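You operate a simulated robot arm through the tools that you are given. There is no shell and no other tool.

You run a simulated robot arm. Do the job below in one go: nothing can be reset, and whatever is moved stays where it is left.

## Task
Turn the taped tail of the chucked white roll to the top and rub the tape down.
Fine: clutch in to crank, out again before you rub; bubbles out with the blue press pad, pad back; the lay-on roller stays up. Set down upright: blue press pad. What is to be rubbed or washed off counts as gone when no trace of it is left.
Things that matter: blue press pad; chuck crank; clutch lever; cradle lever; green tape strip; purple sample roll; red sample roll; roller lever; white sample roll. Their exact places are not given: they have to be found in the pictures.

It is judged by the outcome, as a careful person would: the job done as asked, and still so three seconds after it is handed in. It fails if anything else is knocked over, pushed out of place, dropped, spilled or broken.

## Robot
A 7-joint arm with a two-finger parallel gripper on a trunk, on a base that drives. Base frame: it is fixed to the floor where the robot stands at the start and does not move with it; the origin is under the middle of the robot, x ahead of it, y to its left, z up. Readings come in cm, rad, newtons and seconds.
Its first joint turns from -2.897 to 2.897 rad. Places, roughly: chuck crank [110, -50, 100]; clutch lever [100, 0, 120]; cradle lever [90, -30, 80]; roller lever [120, -40, 110]. Payload 3.43 kg.
The TCP is the grasp point between the finger pads, 3.4 cm short of the fingertips. In the tool frame z runs along the fingers and y along their closing line. Largest opening 12.8 cm; finger width 2.4, thickness 1.2; the body of the gripper, 4.8 by 13 cm, starts 9.6 cm behind the TCP.
Orientation is that of the tool frame in the base frame, as a unit quaternion [x, y, z, w]. With the fingers straight down and closing along the base's y, the tool's x points along the base's -x, its y along +y and its z along -z.

## Interface
- The arm moves only by the tool servo_tool. Its argument "motion" is a list of rows, each a list of 6 numbers: the shift along the base's x, y, z in cm, then the turn, a rotation vector about the base's x, y, z in degrees. In form: [[tx, ty, tz, ax, ay, az], ...]. A call has 1 to 20 rows; each row is the pose to reach, as a shift and turn from the pose commanded when the call began. "grip" is the gripper command, from -1 (shut) to 1 (fully open), values between in proportion, set as the call begins (left out, the last holds). Each row takes 0.2 s and may step no farther than 5 cm and 0.15 rad from the row before; otherwise, or with a gripper value out of range, the whole call is refused. Where a pose cannot be reached the arm comes as near as it can. A force on the tool above 80 N (or 10 N above the force at the start of the call, whichever is more), or a blocked arm, ends the call early, and 0.2 s more pass. Each finger travels about 15.3 cm/s and halts on what it meets, pressing with about 27 N; the grip force reading is that of the motor and also rises with nothing between the fingers. The clock runs only during rows and for 0.2 s after the last one: add rows that repeat a pose to give the fingers time. It gives the time, the measured TCP pose, the force on the tool (base axes), the opening and the grip force at its end, in the units of the frame above (readings bear some noise), with the torque about the TCP (base axes, N m) and any sound that the robot's microphone picked up.
- Cameras (640 x 400 px; columns grow to the right, rows downward): "scene" is now at [19.1, 20.67, 138.51]; the picture's right is [-0.39, -0.92, 0.01], its down [-0.37, 0.15, -0.92] and it looks along [0.84, -0.36, -0.40] (base axes); focal length 248 px, centre (320, 200). "wrist" rides on the gripper at [7.6, -1.1, -16] in the tool frame; the picture's right is [0.15, 0.99, 0.00], its down [-0.88, 0.13, -0.46] and it looks along [-0.45, 0.07, 0.89] (tool axes); focal length 234 px, centre (320, 200).
- capture(camera): a new picture of that camera. It takes no simulated time.
- base_move(legs): drives the robot by 1 to 6 legs, each [ahead, turn to the left] in cm and rad, along the robot's own axes; the way and the turn of a leg run together, so that a leg with both is an arc; at most 150 cm and 3.142 rad a leg. The arm and the cameras ride along, it lands a little off, and it stops where it bumps. It gives what a move gives.
- aim_head(pan, tilt): turns the head with the scene camera to pan (to the left, within 2.094 rad either way) and tilt (down, from -0.506 to 1.204), counted from straight ahead of the robot. It gives what a move gives.
- probe_pixels(camera, pixels): for up to 12 pixels [column, row] of the newest picture of that camera ("zoom" is the newest enlarged one), the place [x, y, z] in the base frame of the surface seen there, good to about 0.2 cm. It takes no simulated time.
- inspect(camera, box): a new picture of the part [left, top, right, bottom] of that camera's present view, enlarged. It takes no simulated time.
- hand_in(): hands the job in; it is judged then, once.

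Unless the task says otherwise, let go and move clear before handing in.

The tools are called by a JSON object that holds its "name" and its "arguments". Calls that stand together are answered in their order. servo_tool: Moves the arm, as the interface text tells. Its arguments: {"type":"object","properties":{"motion":{"type":"array","items":{"type":"array","items":{"type":"number"}}},"grip":{"type":"number"}},"required":["motion"]} The other tools are called the same way: base_move (legs) drives the base; aim_head (pan, tilt) turns the head that bears the scene camera; capture (camera) takes a picture; probe_pixels (camera, pixels) gives the place of the surface under pixels of a picture; inspect (camera, box) takes an enlarged picture of a part of a camera's view; hand_in () hands the job in.

At the start:

```text
time_s: 0.0
tcp_pos: [60.4, -27.63, 99.89]
ee_rot: [0.0, 1.0, 0.0, -0.002]
ft_force: [-0.6, 0.2, 0.4]
torque: [-0.01, 0.0, 0.02]
width: 12.81
grip_force: 0.0
robot x, y, heading: [-0.14, 0.54, -0.003]
head pan, tilt: [-0.401, 0.401]
```

scene: 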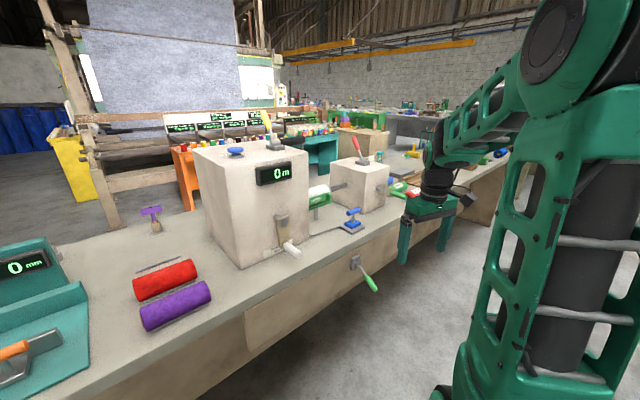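
wrist: 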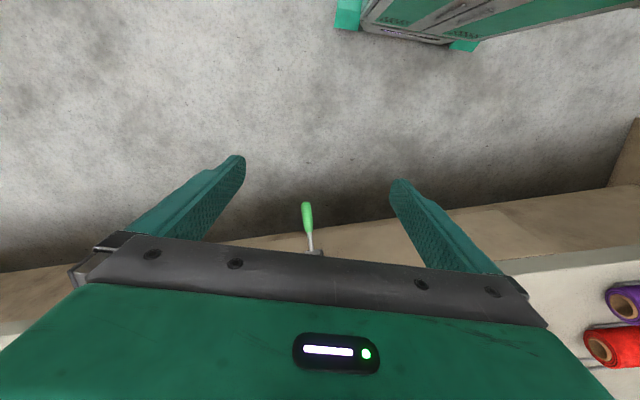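

The scene picture shows a machine on the bench: a large box with a blue knob (235,152) and a lever on top (275,135), a crank with a white handle (290,245), a white/green roll (320,195), a blue pad (352,218) and a green-handled lever (368,280). I'll take enlarged views and probe them.

{"name": "inspect", "arguments": {"camera": "scene", "box": [190, 120, 430, 270]}}

{"name": "probe_pixels", "arguments": {"camera": "scene", "pixels": [[235, 152], [274, 145], [268, 125], [280, 220], [292, 249], [320, 194], [351, 225], [353, 212], [370, 285], [355, 262], [357, 145], [365, 160]]}}

```text
2.67 times, centred on (310, 195) of scene
```

zoom: 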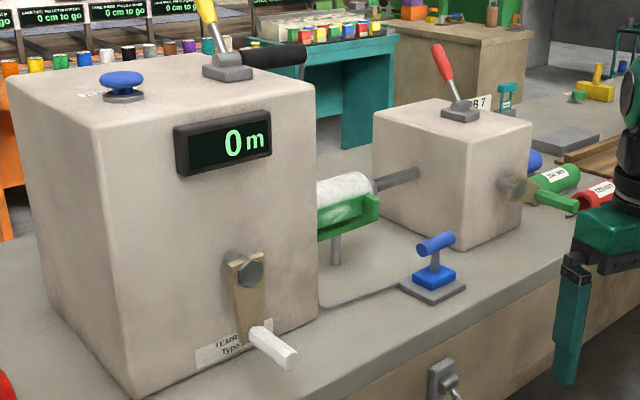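

```text
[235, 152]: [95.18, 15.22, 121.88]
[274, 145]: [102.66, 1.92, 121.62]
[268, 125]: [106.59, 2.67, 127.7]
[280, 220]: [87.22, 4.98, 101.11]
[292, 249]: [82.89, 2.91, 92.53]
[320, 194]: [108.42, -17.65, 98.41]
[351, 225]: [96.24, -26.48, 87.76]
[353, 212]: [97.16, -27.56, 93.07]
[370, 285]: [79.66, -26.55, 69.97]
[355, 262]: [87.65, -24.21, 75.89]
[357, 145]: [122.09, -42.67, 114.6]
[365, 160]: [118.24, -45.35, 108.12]
```

The zoomed view shows a yellow lever and a black one on the big box, a red lever on the small box, and something with a green handle on the small box's right side at zoom (515,185). I'll look at each closer.

{"name": "inspect", "arguments": {"camera": "scene", "box": [240, 100, 320, 160]}}

{"name": "inspect", "arguments": {"camera": "scene", "box": [300, 170, 370, 240]}}

{"name": "inspect", "arguments": {"camera": "scene", "box": [340, 130, 430, 220]}}

{"name": "inspect", "arguments": {"camera": "scene", "box": [250, 200, 400, 300]}}

```text
6.67 times, centred on (280, 130) of scene
```

zoom: 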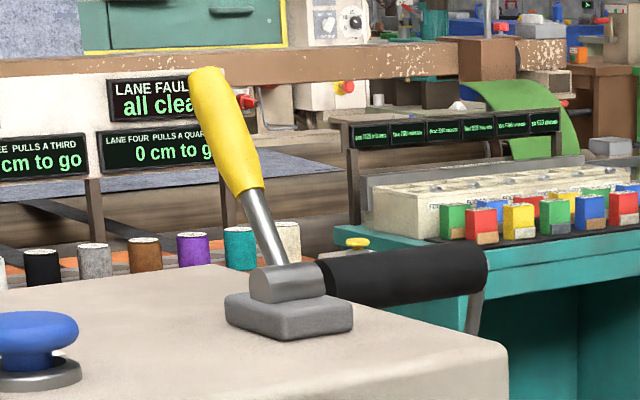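

```text
5.71 times, centred on (335, 205) of scene
```

zoom: 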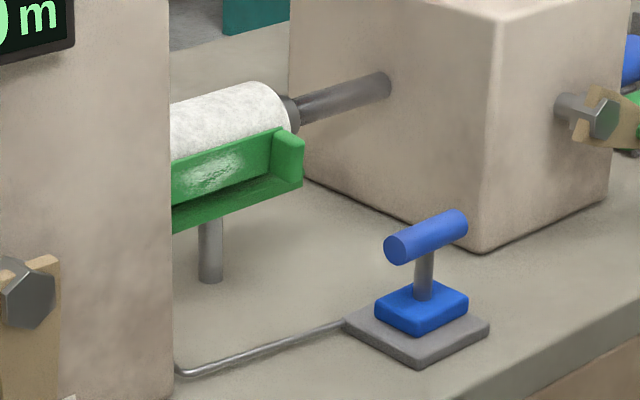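

```text
4.44 times, centred on (385, 175) of scene
```

zoom: 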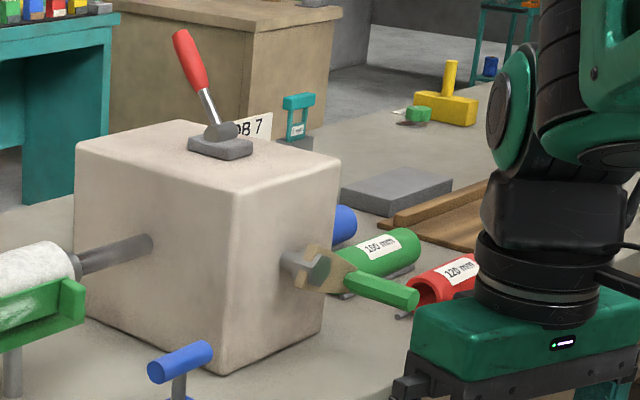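

```text
4.00 times, centred on (325, 250) of scene
```

zoom: 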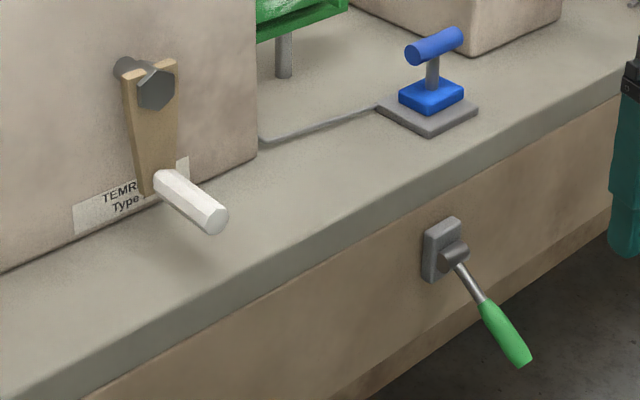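

The black cylinder behind the yellow lever looks like the raised lay-on roller, and a green cradle sits under the white roll. I'll probe these parts for geometry.

{"name": "inspect", "arguments": {"camera": "scene", "box": [240, 110, 420, 250]}}

{"name": "probe_pixels", "arguments": {"camera": "scene", "pixels": [[285, 134], [298, 133], [299, 140], [267, 120], [273, 133], [276, 139], [310, 194], [325, 187], [330, 195], [345, 186], [346, 197], [322, 208]]}}

{"name": "probe_pixels", "arguments": {"camera": "scene", "pixels": [[408, 188], [403, 189], [412, 193], [430, 196], [420, 193], [382, 139], [387, 155], [390, 160], [335, 168], [386, 165], [391, 205], [416, 165]]}}

```text
2.86 times, centred on (330, 180) of scene
```

zoom: 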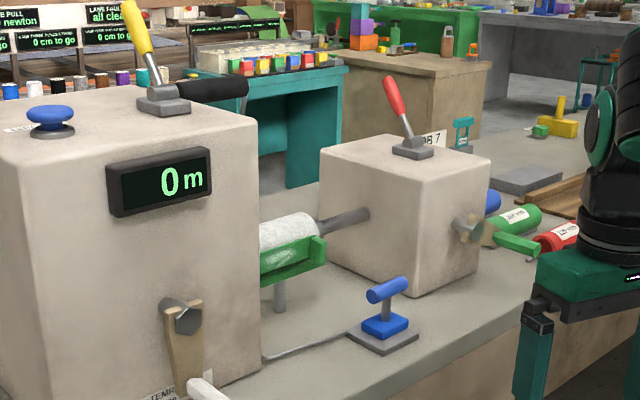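

```text
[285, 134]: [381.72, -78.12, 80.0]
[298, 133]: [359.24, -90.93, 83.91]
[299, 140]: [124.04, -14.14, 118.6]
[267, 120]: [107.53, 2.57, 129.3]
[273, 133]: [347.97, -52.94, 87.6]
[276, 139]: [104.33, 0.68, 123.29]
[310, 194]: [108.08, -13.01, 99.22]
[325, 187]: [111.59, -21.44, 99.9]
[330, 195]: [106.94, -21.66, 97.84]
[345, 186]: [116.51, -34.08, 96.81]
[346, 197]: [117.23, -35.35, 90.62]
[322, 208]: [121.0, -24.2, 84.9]
```

```text
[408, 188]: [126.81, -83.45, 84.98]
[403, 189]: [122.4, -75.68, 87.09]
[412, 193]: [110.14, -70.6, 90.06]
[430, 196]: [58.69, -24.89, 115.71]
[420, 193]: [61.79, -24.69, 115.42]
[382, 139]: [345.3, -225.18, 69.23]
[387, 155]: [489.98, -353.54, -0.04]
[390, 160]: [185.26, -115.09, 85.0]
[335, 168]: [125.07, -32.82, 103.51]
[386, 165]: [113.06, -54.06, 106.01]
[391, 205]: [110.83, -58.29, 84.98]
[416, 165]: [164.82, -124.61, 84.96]
```

I'll zoom on the crank and the roll, and probe from the zoomed views for accuracy.

{"name": "inspect", "arguments": {"camera": "scene", "box": [370, 170, 420, 210]}}

{"name": "probe_pixels", "arguments": {"camera": "zoom", "pixels": [[100, 190], [150, 170], [200, 220], [250, 230], [300, 240], [350, 260], [180, 180], [450, 270]]}}

```text
10.00 times, centred on (395, 190) of scene
```

zoom: 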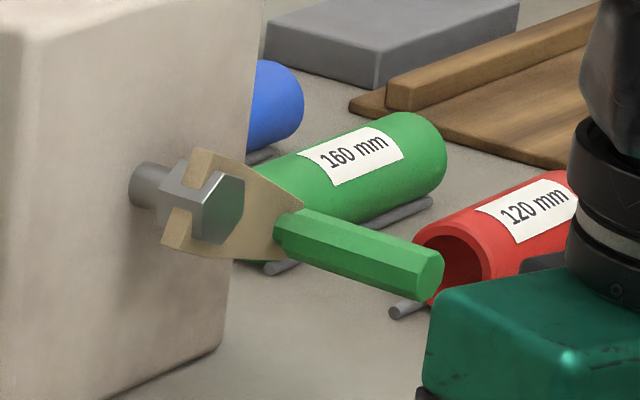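

```text
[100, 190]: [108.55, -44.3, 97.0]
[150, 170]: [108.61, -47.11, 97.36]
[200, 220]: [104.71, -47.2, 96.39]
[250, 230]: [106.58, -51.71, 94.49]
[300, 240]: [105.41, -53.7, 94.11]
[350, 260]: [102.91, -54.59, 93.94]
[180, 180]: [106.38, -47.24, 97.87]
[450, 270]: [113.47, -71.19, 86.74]
```

The chuck crank's axis runs along x on the small box's front face, at about (106,-47,97). Its green handle sits near (103,-54.5,94) and points toward me. I'll raise the arm, then look down at the base clearance before driving.

{"name": "servo_tool", "arguments": {"motion": [[0, 0, 5, 0, 0, 0], [0, 0, 10, 0, 0, 0], [0, 0, 15, 0, 0, 0], [0, 0, 20, 0, 0, 0], [0, 0, 25, 0, 0, 0], [0, 0, 25, 0, 0, 0]]}}

{"name": "aim_head", "arguments": {"pan": 0.0, "tilt": 1.1}}

{"name": "capture", "arguments": {"camera": "scene"}}

{"name": "capture", "arguments": {"camera": "wrist"}}

```text
time_s: 1.4
tcp_pos: [58.92, -27.44, 125.78]
ee_rot: [0.0, 1.0, 0.0, 0.005]
ft_force: [-0.1, -0.2, -0.5]
torque: [0.02, -0.01, -0.01]
width: 12.77
grip_force: 0.0
robot x, y, heading: [0.02, 0.63, 0.0]
head pan, tilt: [-0.401, 0.401]
```

```text
time_s: 2.5
tcp_pos: [59.02, -27.41, 125.7]
ee_rot: [0.0, 1.0, 0.0, 0.005]
ft_force: [0.4, 0.2, 0.2]
torque: [0.05, -0.03, -0.01]
width: 12.8
grip_force: 0.2
robot x, y, heading: [-0.67, 0.94, 0.001]
head pan, tilt: [0.0, 1.1]
```

```text
taken
```

scene: 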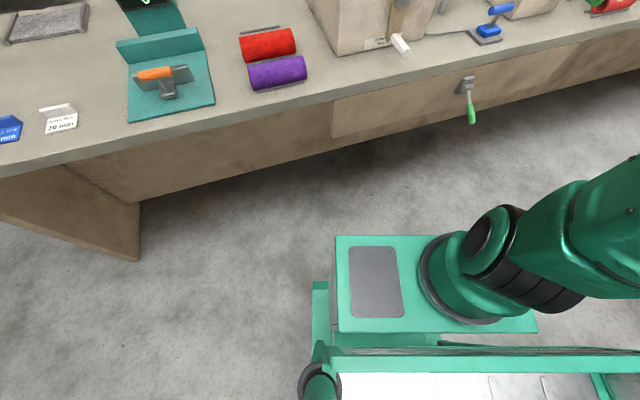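

```text
taken
```

wrist: 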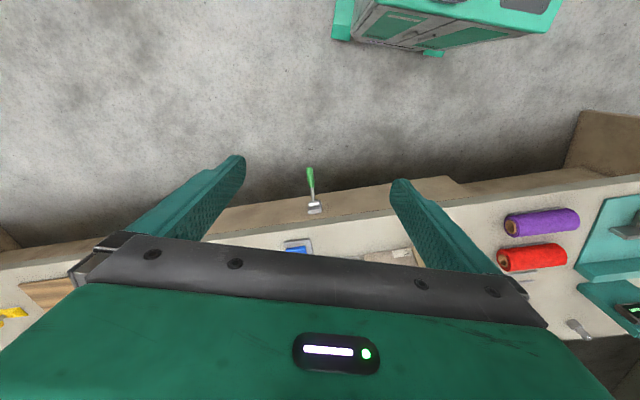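

The bench edge appears skewed against my base. I'll probe the edge, the robot's platform corners and the cradle lever.

{"name": "probe_pixels", "arguments": {"camera": "scene", "pixels": [[60, 165], [330, 100], [560, 50], [336, 237], [336, 330], [535, 330], [466, 88], [472, 118], [330, 115], [140, 200], [315, 285], [600, 60]]}}

```text
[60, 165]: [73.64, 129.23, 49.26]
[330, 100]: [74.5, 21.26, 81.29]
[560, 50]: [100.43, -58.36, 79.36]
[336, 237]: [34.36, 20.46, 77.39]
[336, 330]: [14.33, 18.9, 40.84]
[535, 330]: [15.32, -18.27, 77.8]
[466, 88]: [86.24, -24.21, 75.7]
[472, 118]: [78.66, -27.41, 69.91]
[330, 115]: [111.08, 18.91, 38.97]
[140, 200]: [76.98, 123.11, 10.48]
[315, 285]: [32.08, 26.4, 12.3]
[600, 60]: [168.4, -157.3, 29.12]
```

The bench is turned about 18° from my frame, so its normal is (0.951, 0.309). The cradle lever's tip sticks out to (78.7,-27.4,70). I'll drive to about (34,-47) and face the bench squarely, staying clear of that lever.

{"name": "base_move", "arguments": {"legs": [[0, -0.944], [58.5, 0], [0, 1.258]]}}

{"name": "aim_head", "arguments": {"pan": 0.0, "tilt": 0.6}}

{"name": "capture", "arguments": {"camera": "scene"}}

{"name": "capture", "arguments": {"camera": "wrist"}}

```text
time_s: 12.1
tcp_pos: [99.14, -55.18, 125.66]
ee_rot: [-0.158, 0.987, 0.0, 0.005]
ft_force: [-0.1, -0.8, -0.4]
torque: [-0.02, 0.02, -0.01]
width: 12.79
grip_force: 0.1
robot x, y, heading: [34.67, -48.81, 0.315]
head pan, tilt: [0.0, 1.1]
```

```text
time_s: 13.0
tcp_pos: [97.75, -55.72, 126.36]
ee_rot: [-0.157, 0.987, 0.002, 0.012]
ft_force: [-0.2, 0.2, 0.0]
torque: [-0.02, 0.01, 0.0]
width: 12.82
grip_force: 0.0
robot x, y, heading: [35.0, -48.95, 0.32]
head pan, tilt: [0.0, 0.6]
```

```text
taken
```

scene: 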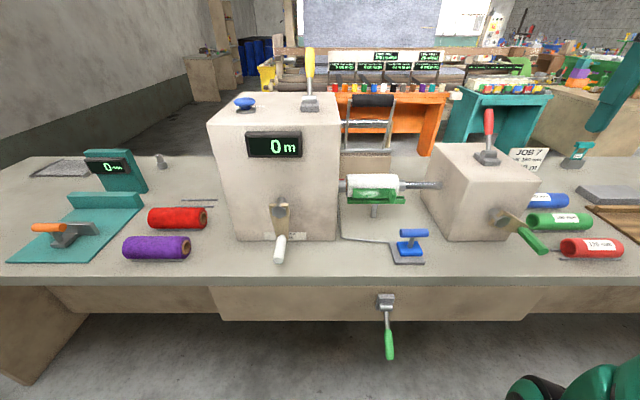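

```text
taken
```

wrist: 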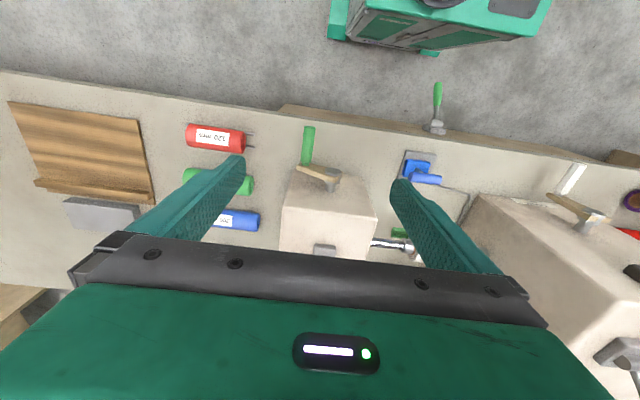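

I now face the bench squarely. A job card shows at (525,155), and the lay-on roller is raised at (373,100). I'll zoom in on these and on the roll.

{"name": "inspect", "arguments": {"camera": "scene", "box": [490, 130, 570, 180]}}

{"name": "inspect", "arguments": {"camera": "scene", "box": [335, 85, 445, 225]}}

{"name": "inspect", "arguments": {"camera": "scene", "box": [470, 100, 570, 270]}}

{"name": "inspect", "arguments": {"camera": "scene", "box": [200, 40, 350, 150]}}

```text
8.00 times, centred on (530, 155) of scene
```

zoom: 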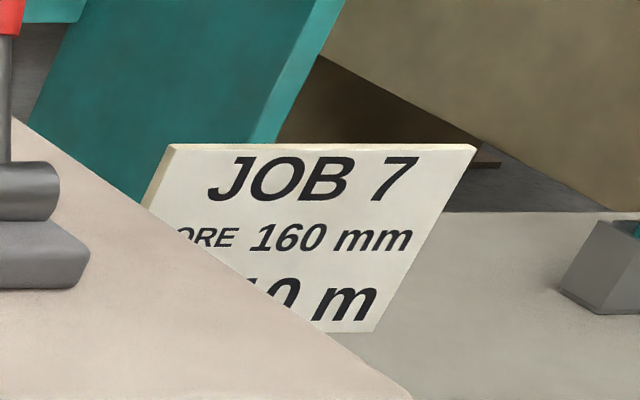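

```text
2.86 times, centred on (390, 155) of scene
```

zoom: 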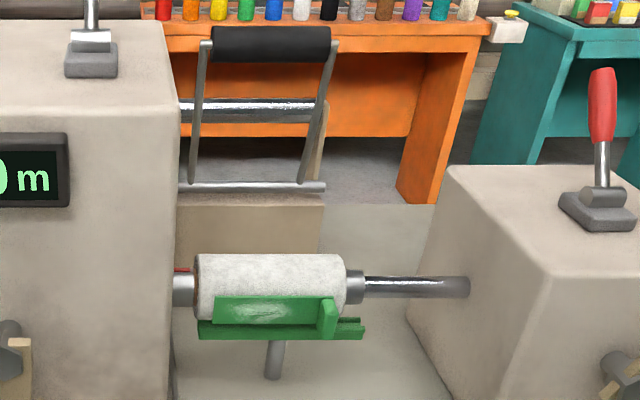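

```text
2.35 times, centred on (520, 185) of scene
```

zoom: 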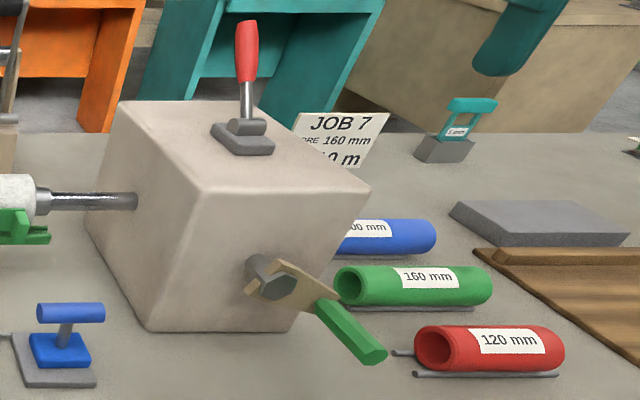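

```text
3.64 times, centred on (275, 95) of scene
```

zoom: 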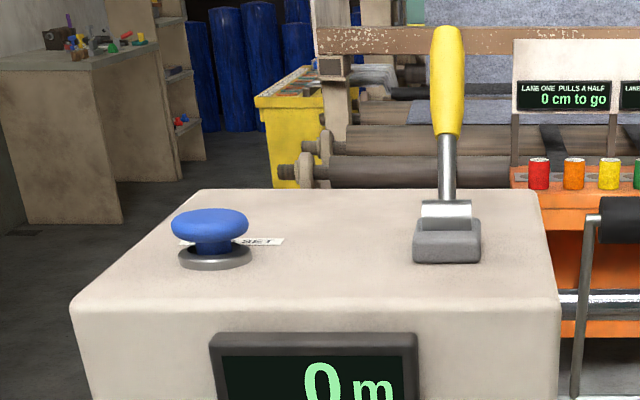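

The roll's front carries a green strip with whitish marks at about (372,194), which is probably the tape with bubbles. I'll zoom in tighter and probe.

{"name": "inspect", "arguments": {"camera": "scene", "box": [335, 165, 445, 225]}}

{"name": "probe_pixels", "arguments": {"camera": "zoom", "pixels": [[90, 60], [200, 60], [90, 110], [200, 110], [150, 165], [150, 185], [150, 210], [260, 160], [330, 210], [300, 100], [500, 110], [70, 80]]}}

```text
5.82 times, centred on (390, 195) of scene
```

zoom: 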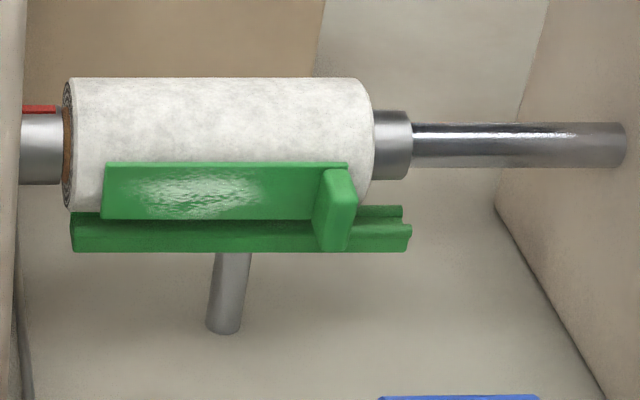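

```text
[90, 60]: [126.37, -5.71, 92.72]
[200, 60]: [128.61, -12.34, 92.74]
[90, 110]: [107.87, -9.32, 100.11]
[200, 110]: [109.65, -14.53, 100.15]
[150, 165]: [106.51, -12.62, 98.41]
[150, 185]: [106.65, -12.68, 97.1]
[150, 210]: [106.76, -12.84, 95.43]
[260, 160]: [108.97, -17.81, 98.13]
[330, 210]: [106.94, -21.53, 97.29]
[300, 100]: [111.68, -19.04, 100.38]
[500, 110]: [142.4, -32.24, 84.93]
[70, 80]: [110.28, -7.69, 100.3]
```

The strip lies on the roll's front, above the cradle trough. I'll get the geometry of the levers, roller, crank and pad from zoomed probes.

{"name": "inspect", "arguments": {"camera": "scene", "box": [285, 40, 335, 115]}}

{"name": "probe_pixels", "arguments": {"camera": "scene", "pixels": [[310, 50], [310, 58], [310, 66], [310, 74], [309, 84], [310, 91], [310, 98], [310, 105], [303, 106], [316, 106]]}}

{"name": "inspect", "arguments": {"camera": "scene", "box": [380, 220, 440, 270]}}

{"name": "probe_pixels", "arguments": {"camera": "zoom", "pixels": [[235, 95], [300, 95], [390, 95], [440, 95], [320, 150], [320, 190], [300, 230], [380, 230], [200, 215], [400, 200], [310, 320], [120, 300]]}}

```text
5.33 times, centred on (310, 78) of scene
```

zoom: 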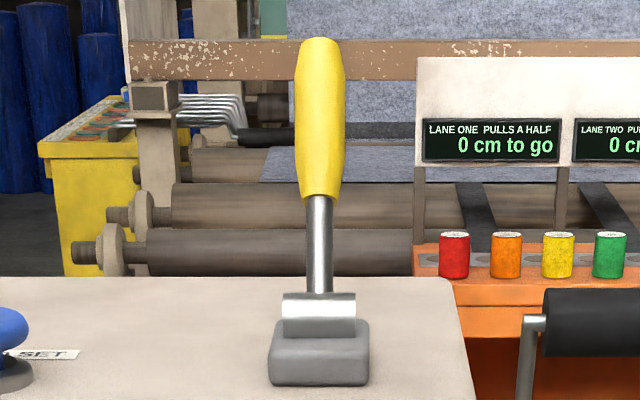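

```text
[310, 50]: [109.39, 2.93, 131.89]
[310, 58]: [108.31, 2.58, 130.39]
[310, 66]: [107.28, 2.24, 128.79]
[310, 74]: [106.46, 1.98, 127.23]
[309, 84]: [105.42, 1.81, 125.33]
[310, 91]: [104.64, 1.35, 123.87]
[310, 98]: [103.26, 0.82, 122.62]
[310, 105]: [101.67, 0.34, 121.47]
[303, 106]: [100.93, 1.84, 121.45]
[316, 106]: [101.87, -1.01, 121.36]
```

```text
8.00 times, centred on (410, 245) of scene
```

zoom: 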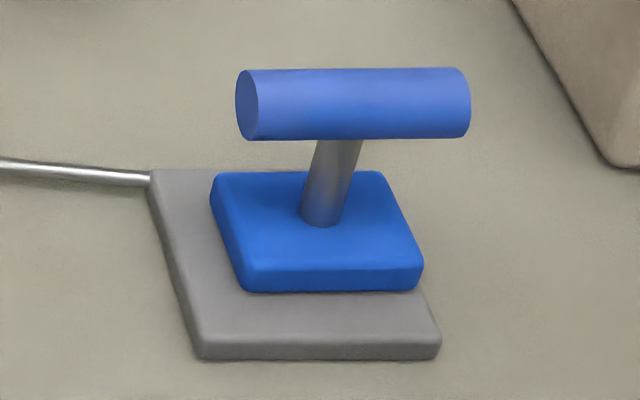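

```text
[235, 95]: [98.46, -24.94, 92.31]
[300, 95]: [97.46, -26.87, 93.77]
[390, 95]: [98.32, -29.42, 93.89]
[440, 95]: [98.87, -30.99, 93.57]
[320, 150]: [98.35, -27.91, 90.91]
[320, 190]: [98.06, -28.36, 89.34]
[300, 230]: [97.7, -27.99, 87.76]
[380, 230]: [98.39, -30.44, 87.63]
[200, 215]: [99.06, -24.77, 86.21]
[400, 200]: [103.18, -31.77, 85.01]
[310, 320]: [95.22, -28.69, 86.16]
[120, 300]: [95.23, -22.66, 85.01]
```

The pad's T-handle runs along the bench at z≈93. The yellow clutch lever leans away from me, with its pivot near z 122 and its handle through about (109,2.8,130.4). I'll move the gripper above the clutch lever first.

{"name": "servo_tool", "arguments": {"motion": [[0, 0, 5, 0, 0, 0], [0, 0, 10, 0, 0, 0], [0, 0, 14, 0, 0, 0], [0.9, 4.8, 14, 0, 0, 0], [1.8, 9.6, 14, 0, 0, 0], [2.7, 14.4, 14, 0, 0, 0], [3.6, 19.2, 14, 0, 0, 0], [4.5, 24, 14, 0, 0, 0], [5.4, 28.8, 14, 0, 0, 0], [6.3, 33.6, 14, 0, 0, 0], [7.2, 38.4, 14, 0, 0, 0], [8.1, 43.2, 14, 0, 0, 0], [9, 48, 14, 0, 0, 0], [9.8, 52.8, 14, 0, 0, 0], [10.6, 57.6, 14, 0, 0, 0], [10.6, 57.6, 14, 0, 0, 0]], "grip": 0.2}}

{"name": "capture", "arguments": {"camera": "scene"}}

{"name": "capture", "arguments": {"camera": "wrist"}}

```text
time_s: 14.1
tcp_pos: [94.88, -61.57, 140.17]
ee_rot: [-0.042, 0.999, -0.002, 0.026]
ft_force: [85.9, -131.8, -78.7]
torque: [24.26, 8.75, 12.18]
width: 7.68
grip_force: 0.1
out of reach, approached as far as the arm can: row 3, 4, 5
robot x, y, heading: [34.85, -48.58, 0.312]
head pan, tilt: [0.0, 0.6]
stopped in row 5: the force on the tool passed its limit at 216 N (the readings are from after the stop); the commanded pose is now the measured one
```

```text
taken
```

scene: 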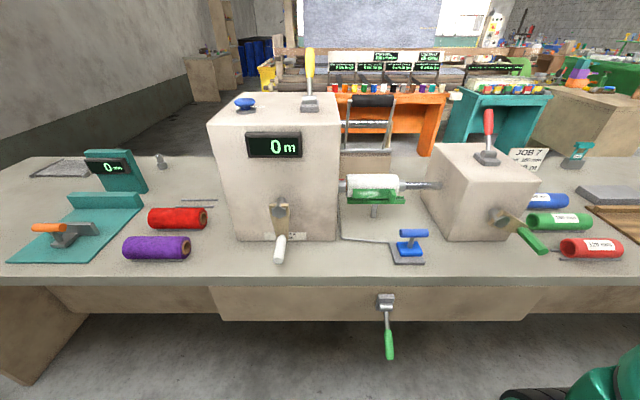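

```text
taken
```

wrist: 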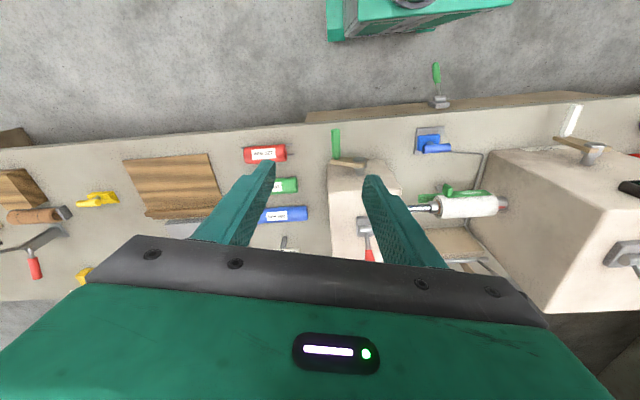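

The call stopped with a large force at z≈140 and reported "out of reach", though the pictures show nothing was disturbed. I'll back down a little and check the force.

{"name": "servo_tool", "arguments": {"motion": [[0, 0, -3, 0, 0, 0], [0, 0, -6, 0, 0, 0], [0, 0, -6, 0, 0, 0]]}}

{"name": "capture", "arguments": {"camera": "wrist"}}

```text
time_s: 14.4
tcp_pos: [93.15, -62.31, 140.63]
ee_rot: [-0.053, 0.998, 0.0, 0.034]
ft_force: [107.7, -131.9, -83.4]
torque: [24.45, 11.7, 12.93]
width: 7.67
grip_force: 0.1
robot x, y, heading: [34.95, -48.69, 0.319]
head pan, tilt: [0.0, 0.6]
stopped in row 1: the force on the tool passed its limit at 237 N (the readings are from after the stop); the commanded pose is now the measured one
```

```text
taken
```

wrist: 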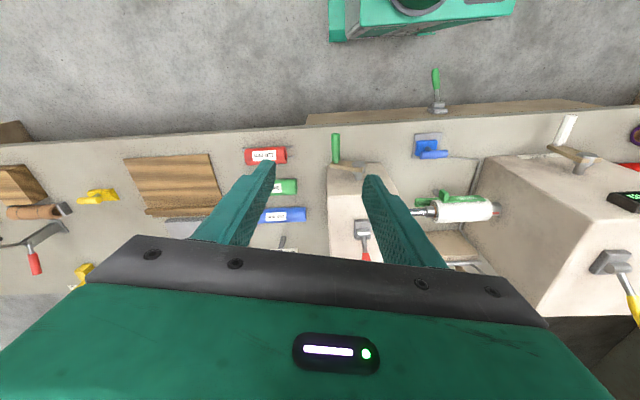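

The force persists with nothing near the fingers, so the arm may be pressing on the robot itself. I'll turn the head right to look at the arm.

{"name": "aim_head", "arguments": {"pan": -0.7, "tilt": 0.3}}

{"name": "capture", "arguments": {"camera": "scene"}}

```text
time_s: 15.4
tcp_pos: [93.47, -62.09, 140.41]
ee_rot: [-0.055, 0.998, 0.0, 0.029]
ft_force: [53.6, -159.2, -80.0]
torque: [29.62, 2.62, 14.88]
width: 7.66
grip_force: 0.0
robot x, y, heading: [34.97, -48.74, 0.313]
head pan, tilt: [-0.7, 0.3]
```

```text
taken
```

scene: 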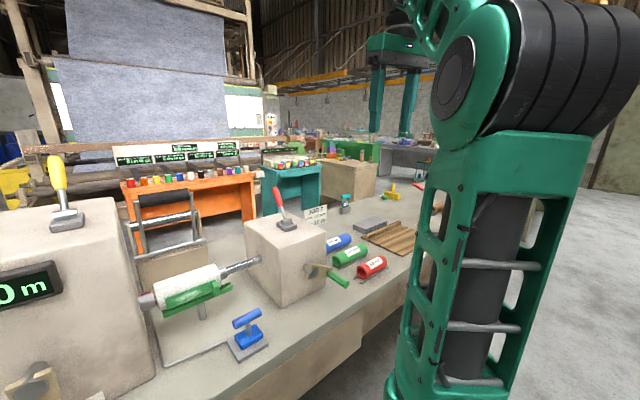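

The hand seems to be pressing on my own forearm, because the wrist folds too tightly this high. I'll ease down and forward while tilting the fingers forward to open the wrist.

{"name": "servo_tool", "arguments": {"motion": [[0.6, 0.2, -1, 2, -6, 0], [1.2, 0.4, -2, 4, -12, 0], [1.2, 0.4, -2, 4, -12, 0]]}}

```text
time_s: 16.2
tcp_pos: [94.29, -61.42, 138.36]
ee_rot: [-0.046, 0.99, 0.032, 0.132]
ft_force: [-0.3, -0.9, -0.2]
torque: [-0.01, 0.02, -0.01]
width: 7.7
grip_force: 0.1
robot x, y, heading: [34.57, -48.99, 0.317]
head pan, tilt: [-0.7, 0.3]
```

That freed it, and forces read about zero. I'll tilt the tool to about 40° forward, aligned with the bench, and swing left toward the clutch lever in two stages.

{"name": "servo_tool", "arguments": {"motion": [[0, 2, -0.5, 0.56, -6.2, 2.87], [0, 5, -1, 1.12, -12.4, 5.73], [0, 8, -1.5, 1.68, -18.6, 8.6], [0, 11, -2, 2.24, -24.8, 11.46], [1, 15.5, -2, 2.24, -24.8, 11.46], [2, 20, -2, 2.24, -24.8, 11.46], [3, 24.5, -2, 2.24, -24.8, 11.46], [4, 29, -2, 2.24, -24.8, 11.46], [4, 29, -2, 2.24, -24.8, 11.46]], "grip": 0.0}}

```text
time_s: 18.2
tcp_pos: [98.55, -32.58, 136.21]
ee_rot: [-0.146, 0.928, 0.053, 0.338]
ft_force: [-0.9, -1.2, -0.6]
torque: [-0.01, 0.0, -0.01]
width: 6.38
grip_force: 0.0
robot x, y, heading: [34.51, -48.77, 0.316]
head pan, tilt: [-0.7, 0.3]
```

The orientation is as planned and the forces are clear. I'll continue to the pre-grasp point in front of the clutch handle.

{"name": "servo_tool", "arguments": {"motion": [[0.4, 4.5, 0.3, 0, 0, 0], [0.8, 9, 0.3, 0, 0, 0], [1.2, 13.5, 0.3, 0, 0, 0], [1.6, 18, 0.3, 0, 0, 0], [2, 22.5, 0.3, 0, 0, 0], [2.5, 27, 0.3, 0, 0, 0], [3, 31, 0.3, 0, 0, 0], [3.5, 33.7, 0.3, 0, 0, 0], [3.5, 33.7, 0.3, 0, 0, 0]]}}

{"name": "aim_head", "arguments": {"pan": 0.15, "tilt": 0.3}}

{"name": "capture", "arguments": {"camera": "scene"}}

{"name": "capture", "arguments": {"camera": "wrist"}}

```text
time_s: 20.2
tcp_pos: [102.48, 0.89, 136.63]
ee_rot: [-0.145, 0.929, 0.054, 0.336]
ft_force: [6.0, -4.1, -0.8]
torque: [0.39, 0.51, 0.44]
width: 6.42
grip_force: 0.1
robot x, y, heading: [34.53, -48.64, 0.314]
head pan, tilt: [-0.7, 0.3]
```

```text
time_s: 21.4
tcp_pos: [101.41, 1.74, 136.71]
ee_rot: [-0.152, 0.927, 0.055, 0.337]
ft_force: [-0.3, -0.1, -0.1]
torque: [0.05, 0.02, -0.02]
width: 6.4
grip_force: 0.0
robot x, y, heading: [34.62, -48.67, 0.316]
head pan, tilt: [0.15, 0.3]
```

```text
taken
```

scene: 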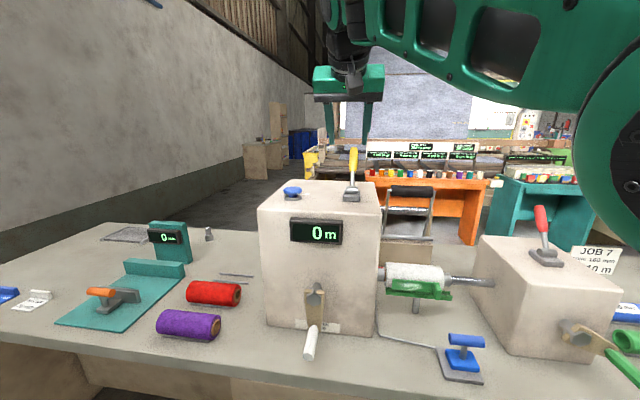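

```text
taken
```

wrist: 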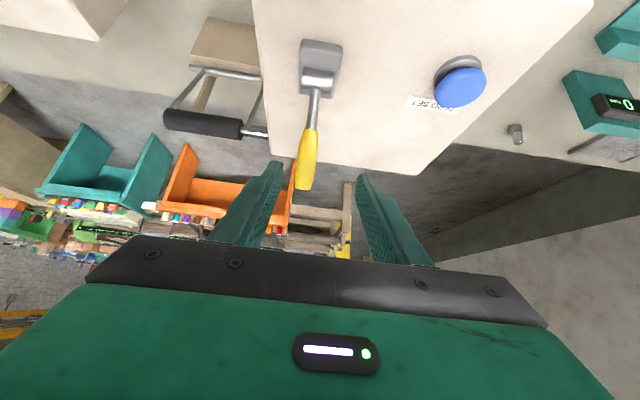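

The wrist view shows the handle tip at (305,180), between the open fingers but slightly left of centre. I'll probe the handle and fingertips for the alignment.

{"name": "probe_pixels", "arguments": {"camera": "wrist", "pixels": [[308, 140], [307, 160], [305, 180], [278, 167], [362, 180], [313, 110], [319, 80], [316, 60]]}}

{"name": "probe_pixels", "arguments": {"camera": "scene", "pixels": [[353, 152], [353, 160], [353, 168], [353, 178], [352, 187], [331, 145], [366, 145], [352, 197]]}}

```text
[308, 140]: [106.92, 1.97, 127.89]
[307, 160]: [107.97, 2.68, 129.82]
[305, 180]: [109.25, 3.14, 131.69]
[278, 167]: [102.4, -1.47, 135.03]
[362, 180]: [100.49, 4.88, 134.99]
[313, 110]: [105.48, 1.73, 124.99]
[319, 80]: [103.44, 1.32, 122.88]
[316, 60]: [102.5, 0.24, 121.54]
```

```text
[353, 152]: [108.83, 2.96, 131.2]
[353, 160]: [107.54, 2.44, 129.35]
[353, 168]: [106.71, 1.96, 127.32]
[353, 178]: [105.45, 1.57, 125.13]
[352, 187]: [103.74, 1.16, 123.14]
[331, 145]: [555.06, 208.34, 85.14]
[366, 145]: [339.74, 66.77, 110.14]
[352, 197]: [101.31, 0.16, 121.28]
```

The handle needs about −1.1 cm along the bench and about 10 cm of advance. I'll move in with the fingers open, then close.

{"name": "servo_tool", "arguments": {"motion": [[0.34, -1.05, 0, 0, 0, 0], [2.62, -0.31, -2.5, 0, 0, 0], [4.9, 0.43, -5, 0, 0, 0], [7.19, 1.17, -7.4, 0, 0, 0], [7.19, 1.17, -7.4, 0, 0, 0]]}}

{"name": "capture", "arguments": {"camera": "wrist"}}

```text
time_s: 22.6
tcp_pos: [109.38, 2.29, 129.29]
ee_rot: [-0.146, 0.928, 0.054, 0.337]
ft_force: [0.4, 0.1, 0.2]
torque: [0.0, 0.01, -0.01]
width: 6.38
grip_force: 0.0
robot x, y, heading: [34.58, -48.42, 0.318]
head pan, tilt: [0.15, 0.3]
```

```text
taken
```

wrist: 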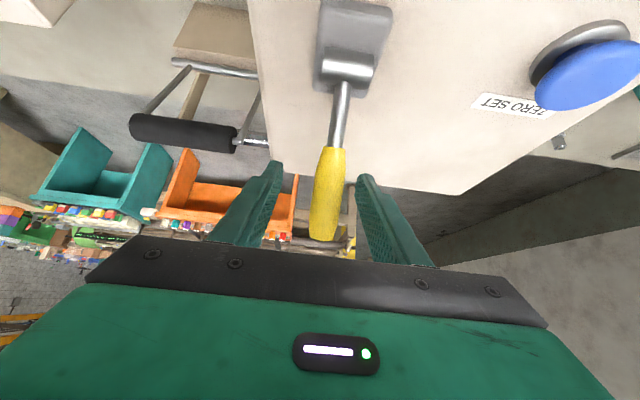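

The handle is centred between the fingers at (328,195). I'll close and check the grip.

{"name": "servo_tool", "arguments": {"motion": [[0, 0, 0, 0, 0, 0], [0, 0, 0, 0, 0, 0], [0, 0, 0, 0, 0, 0], [0, 0, 0, 0, 0, 0]], "grip": -1}}

{"name": "servo_tool", "arguments": {"motion": [[-0.7, -0.2, 0.3, 0, 0, 0], [-1.5, -0.5, 0.6, 0, 0, 0], [-2.4, -0.8, 0.9, 0, 0, 0], [-3.2, -1.0, 1.1, 0, 0, 0], [-3.9, -1.27, 1.2, 0, 0, 0], [-3.9, -1.27, 1.2, 0, 0, 0]]}}

{"name": "capture", "arguments": {"camera": "wrist"}}

```text
time_s: 23.6
tcp_pos: [109.25, 2.82, 129.21]
ee_rot: [-0.15, 0.927, 0.054, 0.338]
ft_force: [-0.6, 43.0, 10.2]
torque: [0.18, -0.24, -0.09]
width: 2.44
grip_force: 44.7
robot x, y, heading: [35.17, -48.24, 0.317]
head pan, tilt: [0.15, 0.3]
```

```text
time_s: 25.0
tcp_pos: [105.15, 1.57, 130.3]
ee_rot: [-0.149, 0.928, 0.053, 0.338]
ft_force: [-0.6, 44.7, -2.7]
torque: [0.63, -0.96, 0.08]
width: 2.47
grip_force: 45.0
robot x, y, heading: [34.63, -48.78, 0.318]
head pan, tilt: [0.15, 0.3]
```

```text
taken
```

wrist: 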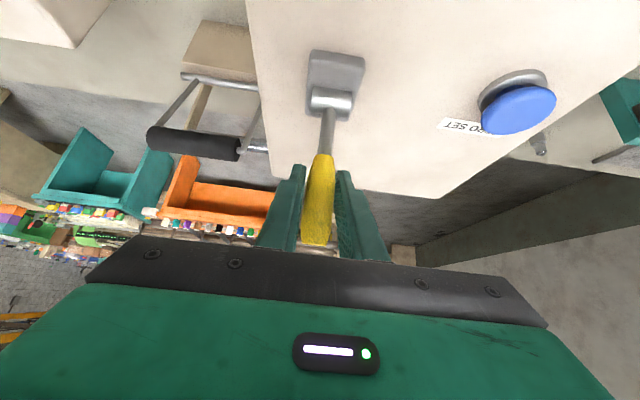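

The lever is moving with the gripper and stands about upright. The 44 N side load shows I'm off-centre, so I'll shift a little to +v and continue the pull.

{"name": "servo_tool", "arguments": {"motion": [[-0.9, 0.2, -0.1, 0, 0, 0], [-1.8, -0.1, -0.3, 0, 0, 0], [-2.6, -0.3, -0.6, 0, 0, 0], [-3.4, -0.6, -0.9, 0, 0, 0], [-3.9, -0.8, -1.2, 0, 0, 0], [-3.9, -0.8, -1.2, 0, 0, 0]]}}

{"name": "capture", "arguments": {"camera": "wrist"}}

{"name": "capture", "arguments": {"camera": "scene"}}

```text
time_s: 26.4
tcp_pos: [101.47, 0.31, 129.28]
ee_rot: [-0.146, 0.928, 0.053, 0.337]
ft_force: [4.9, 11.5, 21.4]
torque: [0.4, -1.1, -0.03]
width: 2.49
grip_force: 45.6
robot x, y, heading: [34.48, -48.73, 0.32]
head pan, tilt: [0.15, 0.3]
```

```text
taken
```

wrist: 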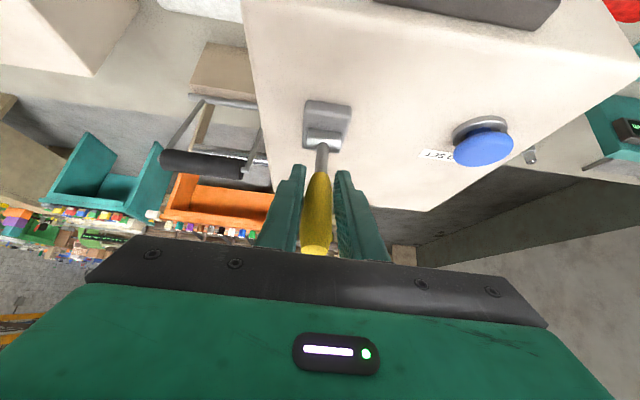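

```text
taken
```

scene: 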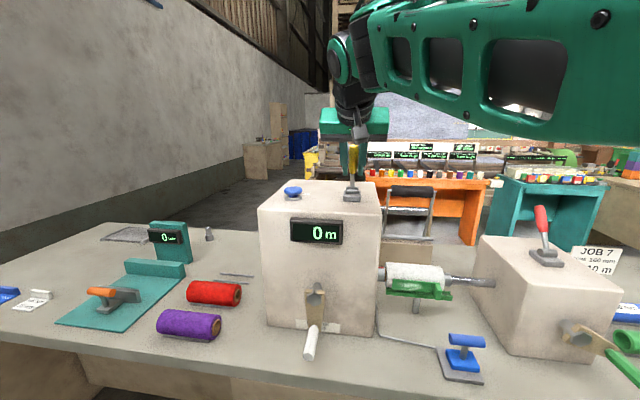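

The force is still low, so the end stop hasn't been felt. I'll pull further in small steps.

{"name": "servo_tool", "arguments": {"motion": [[-0.5, -0.15, -0.35, 0, 0, 0], [-1.0, -0.3, -0.75, 0, 0, 0], [-1.0, -0.3, -0.75, 0, 0, 0]]}}

{"name": "inspect", "arguments": {"camera": "scene", "box": [310, 120, 400, 210]}}

```text
time_s: 27.2
tcp_pos: [100.46, 0.09, 128.66]
ee_rot: [-0.145, 0.928, 0.053, 0.339]
ft_force: [3.9, 4.3, 23.9]
torque: [0.4, -1.16, 0.02]
width: 2.49
grip_force: 45.0
robot x, y, heading: [34.81, -48.57, 0.316]
head pan, tilt: [0.15, 0.3]
```

```text
4.44 times, centred on (355, 165) of scene
```

zoom: 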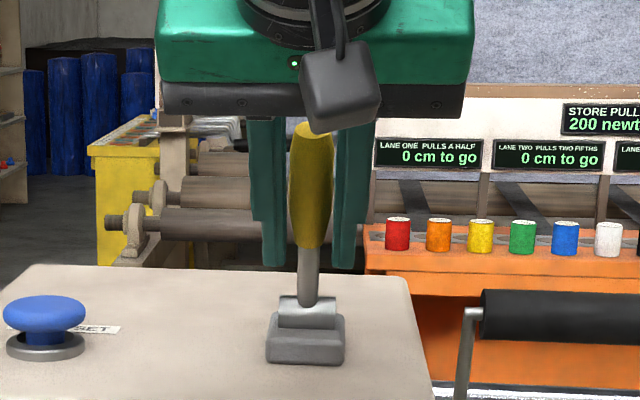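

Still no stop. I'll pull further, mostly horizontally because the vertical load is 24 N upward.

{"name": "servo_tool", "arguments": {"motion": [[-0.5, -0.15, -0.15, 0, 0, 0], [-1.0, -0.3, -0.4, 0, 0, 0], [-1.5, -0.48, -0.7, 0, 0, 0], [-1.5, -0.48, -0.7, 0, 0, 0]]}}

{"name": "inspect", "arguments": {"camera": "scene", "box": [310, 120, 400, 210]}}

{"name": "probe_pixels", "arguments": {"camera": "zoom", "pixels": [[313, 140], [312, 170], [312, 200], [310, 235], [308, 270], [306, 290], [306, 305]]}}

```text
time_s: 28.2
tcp_pos: [99.11, -0.46, 127.7]
ee_rot: [-0.145, 0.929, 0.052, 0.336]
ft_force: [17.3, 2.0, -2.1]
torque: [0.23, -0.73, -0.06]
width: 2.44
grip_force: 44.8
robot x, y, heading: [34.95, -48.36, 0.315]
head pan, tilt: [0.15, 0.3]
```

```text
4.44 times, centred on (355, 165) of scene
```

zoom: 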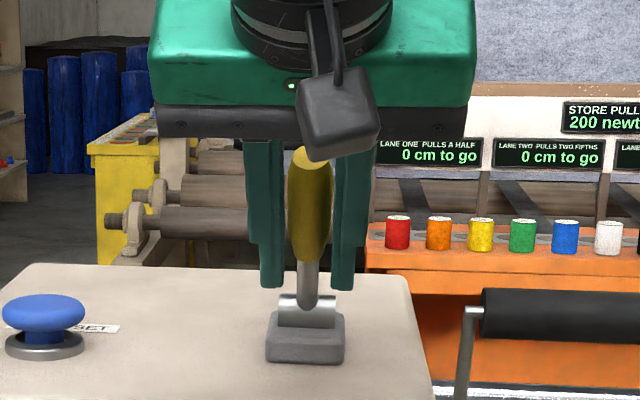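

```text
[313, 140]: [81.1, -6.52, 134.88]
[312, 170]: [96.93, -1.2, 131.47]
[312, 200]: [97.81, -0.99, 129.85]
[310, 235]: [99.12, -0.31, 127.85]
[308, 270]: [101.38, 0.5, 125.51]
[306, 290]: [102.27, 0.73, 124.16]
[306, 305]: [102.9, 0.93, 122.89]
```

The lever now leans about 38° toward me and the resistance rose to 17 N. One more small pull should confirm the stop.

{"name": "servo_tool", "arguments": {"motion": [[-0.5, -0.15, -0.35, 0, 0, 0], [-1.0, -0.3, -0.8, 0, 0, 0], [-1.0, -0.3, -0.8, 0, 0, 0]]}}

{"name": "inspect", "arguments": {"camera": "scene", "box": [310, 120, 400, 210]}}

{"name": "probe_pixels", "arguments": {"camera": "zoom", "pixels": [[312, 180], [312, 200], [310, 235], [308, 270], [306, 290], [306, 305]]}}

```text
time_s: 29.0
tcp_pos: [97.78, -0.58, 126.99]
ee_rot: [-0.147, 0.928, 0.053, 0.338]
ft_force: [0.7, 0.0, 0.7]
torque: [-0.01, 0.0, -0.01]
width: 0.0
grip_force: 32.8
robot x, y, heading: [34.98, -48.69, 0.316]
head pan, tilt: [0.15, 0.3]
```

```text
4.44 times, centred on (355, 165) of scene
```

zoom: 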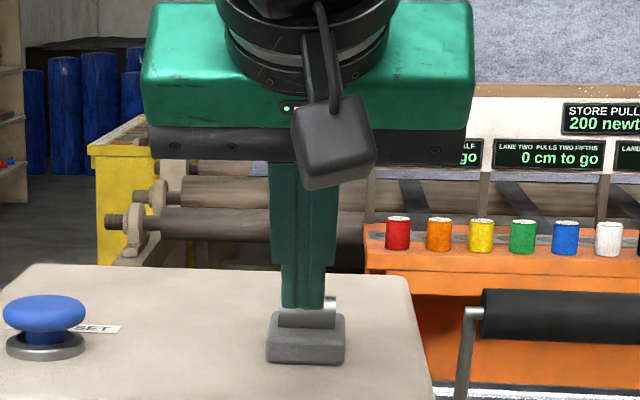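

```text
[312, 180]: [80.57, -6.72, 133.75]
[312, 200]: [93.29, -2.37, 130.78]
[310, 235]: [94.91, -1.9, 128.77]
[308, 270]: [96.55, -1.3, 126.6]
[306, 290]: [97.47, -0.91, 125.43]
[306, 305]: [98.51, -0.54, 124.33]
```

The fingers slid off the front of the handle, so the stop was reached. I'll back straight away toward me and up, then check where the lever rests.

{"name": "servo_tool", "arguments": {"motion": [[-3, -1, 1, 0, 0, 0], [-6, -2, 3, 0, 0, 0], [-9, -3, 5, 0, 0, 0], [-11, -7, 6, 0, 0, 0], [-11, -11, 6, 0, 0, 0], [-11, -15, 6, 0, 0, 0]], "grip": 0.0}}

{"name": "capture", "arguments": {"camera": "scene"}}

{"name": "inspect", "arguments": {"camera": "scene", "box": [310, 120, 400, 210]}}

{"name": "probe_pixels", "arguments": {"camera": "zoom", "pixels": [[312, 170], [312, 200], [310, 235], [308, 270], [306, 290], [306, 305]]}}

```text
time_s: 30.4
tcp_pos: [86.88, -15.64, 132.93]
ee_rot: [-0.147, 0.928, 0.053, 0.338]
ft_force: [0.0, 0.3, -1.1]
torque: [-0.05, 0.01, -0.03]
width: 6.42
grip_force: 0.1
robot x, y, heading: [35.02, -48.87, 0.317]
head pan, tilt: [0.15, 0.3]
```

```text
taken
```

scene: 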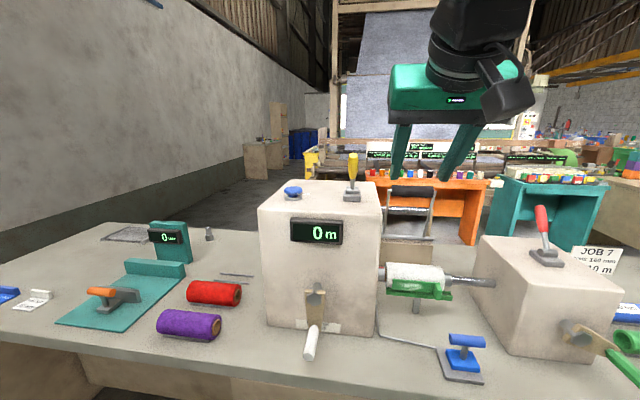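

```text
4.44 times, centred on (355, 165) of scene
```

zoom: 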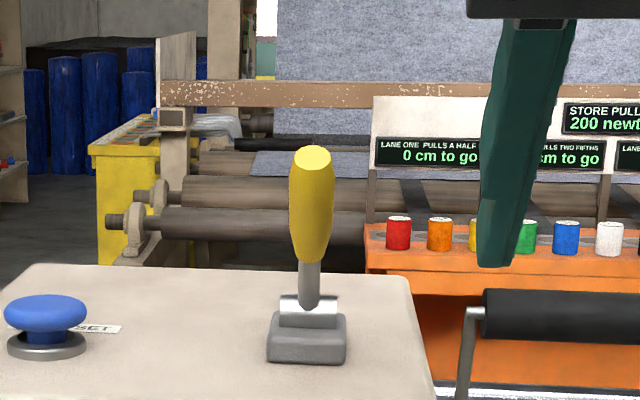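

```text
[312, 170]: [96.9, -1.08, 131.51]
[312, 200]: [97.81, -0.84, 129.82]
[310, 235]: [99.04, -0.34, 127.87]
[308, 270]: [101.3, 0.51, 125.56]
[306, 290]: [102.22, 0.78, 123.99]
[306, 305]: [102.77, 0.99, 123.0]
```

The lever rests toward me, so the clutch has been thrown. I'll move the arm right toward the crank at safe height and look at the crank in detail.

{"name": "servo_tool", "arguments": {"motion": [[0, -5, -1, 0, 0, 0], [0, -10, -2, 0, 0, 0], [0, -15, -3, 0, 0, 0], [0, -20, -5, 0, 0, 0], [0, -25, -7, 0, 0, 0], [0, -30, -9, 0, 0, 0], [0, -35, -11, 0, 0, 0], [0, -40, -13, 0, 0, 0], [0, -40, -13, 0, 0, 0]], "grip": 0.0}}

{"name": "aim_head", "arguments": {"pan": -0.3, "tilt": 0.6}}

{"name": "capture", "arguments": {"camera": "scene"}}

{"name": "capture", "arguments": {"camera": "wrist"}}

```text
refused: row 1 steps farther than a row can; nothing moved
```

```text
time_s: 31.3
tcp_pos: [86.87, -15.71, 132.87]
ee_rot: [-0.147, 0.928, 0.053, 0.338]
ft_force: [0.1, 0.8, -0.8]
torque: [0.04, 0.0, 0.02]
width: 6.4
grip_force: 0.1
robot x, y, heading: [34.85, -48.44, 0.314]
head pan, tilt: [-0.3, 0.6]
```

```text
taken
```

scene: 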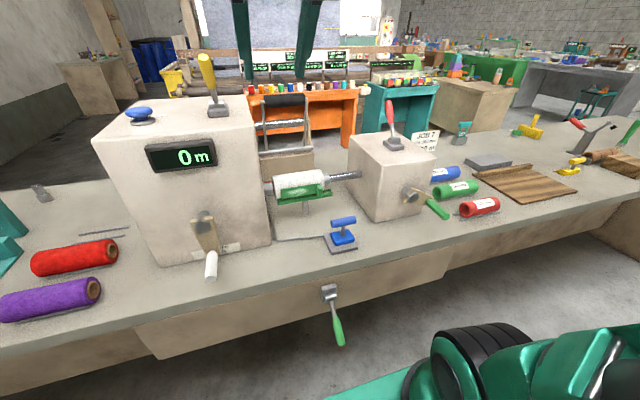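

```text
taken
```

wrist: 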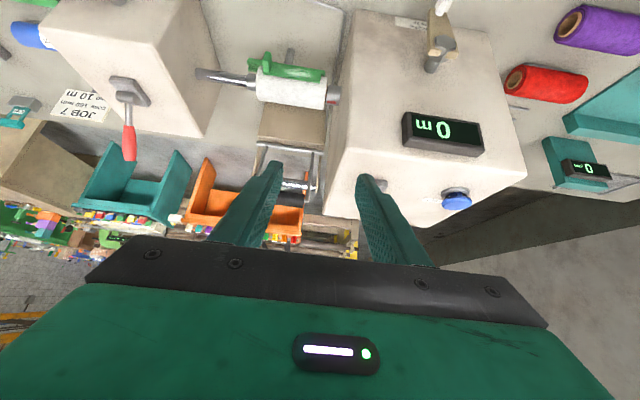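

The step was slightly too long, so nothing moved. The crank is in clear view at (430,200), so I'll probe it in a zoom and redo the move with shorter steps.

{"name": "inspect", "arguments": {"camera": "scene", "box": [390, 175, 460, 225]}}

{"name": "probe_pixels", "arguments": {"camera": "zoom", "pixels": [[150, 170], [200, 180], [240, 190], [280, 220], [330, 240], [370, 270], [420, 310], [490, 350], [530, 380], [300, 210], [130, 150], [560, 370]]}}

{"name": "servo_tool", "arguments": {"motion": [[0, -4.5, -1, 0, 0, 0], [0, -9, -2, 0, 0, 0], [0, -13.5, -3, 0, 0, 0], [0, -18, -5, 0, 0, 0], [0, -22.5, -7, 0, 0, 0], [0, -27, -9, 0, 0, 0], [0, -31.5, -11, 0, 0, 0], [0, -36, -13, 0, 0, 0], [0, -40, -15, 0, 0, 0], [0, -40, -15, 0, 0, 0]], "grip": 0.0}}

```text
8.00 times, centred on (425, 200) of scene
```

zoom: 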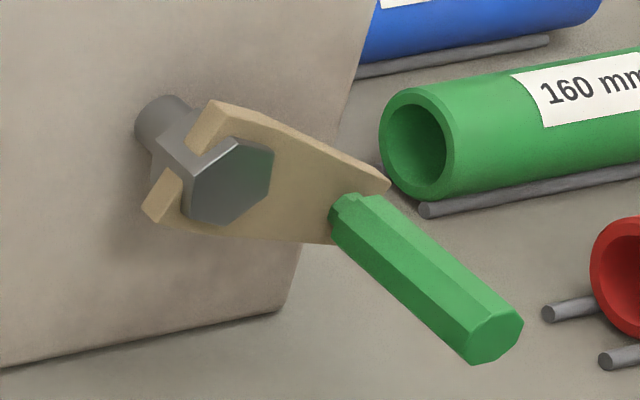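

```text
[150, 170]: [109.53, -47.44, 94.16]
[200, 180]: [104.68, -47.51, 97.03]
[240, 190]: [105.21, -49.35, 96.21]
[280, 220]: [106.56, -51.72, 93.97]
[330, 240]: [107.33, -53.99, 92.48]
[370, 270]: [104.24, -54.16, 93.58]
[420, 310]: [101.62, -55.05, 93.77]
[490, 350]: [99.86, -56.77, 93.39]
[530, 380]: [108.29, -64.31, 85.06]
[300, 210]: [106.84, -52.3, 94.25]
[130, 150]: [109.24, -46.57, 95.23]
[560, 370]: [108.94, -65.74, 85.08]
```

```text
time_s: 33.5
tcp_pos: [86.76, -55.82, 117.98]
ee_rot: [-0.147, 0.928, 0.053, 0.339]
ft_force: [-0.9, 0.3, -0.1]
torque: [-0.01, 0.02, -0.02]
width: 6.39
grip_force: 0.0
robot x, y, heading: [34.94, -48.74, 0.319]
head pan, tilt: [-0.3, 0.6]
```

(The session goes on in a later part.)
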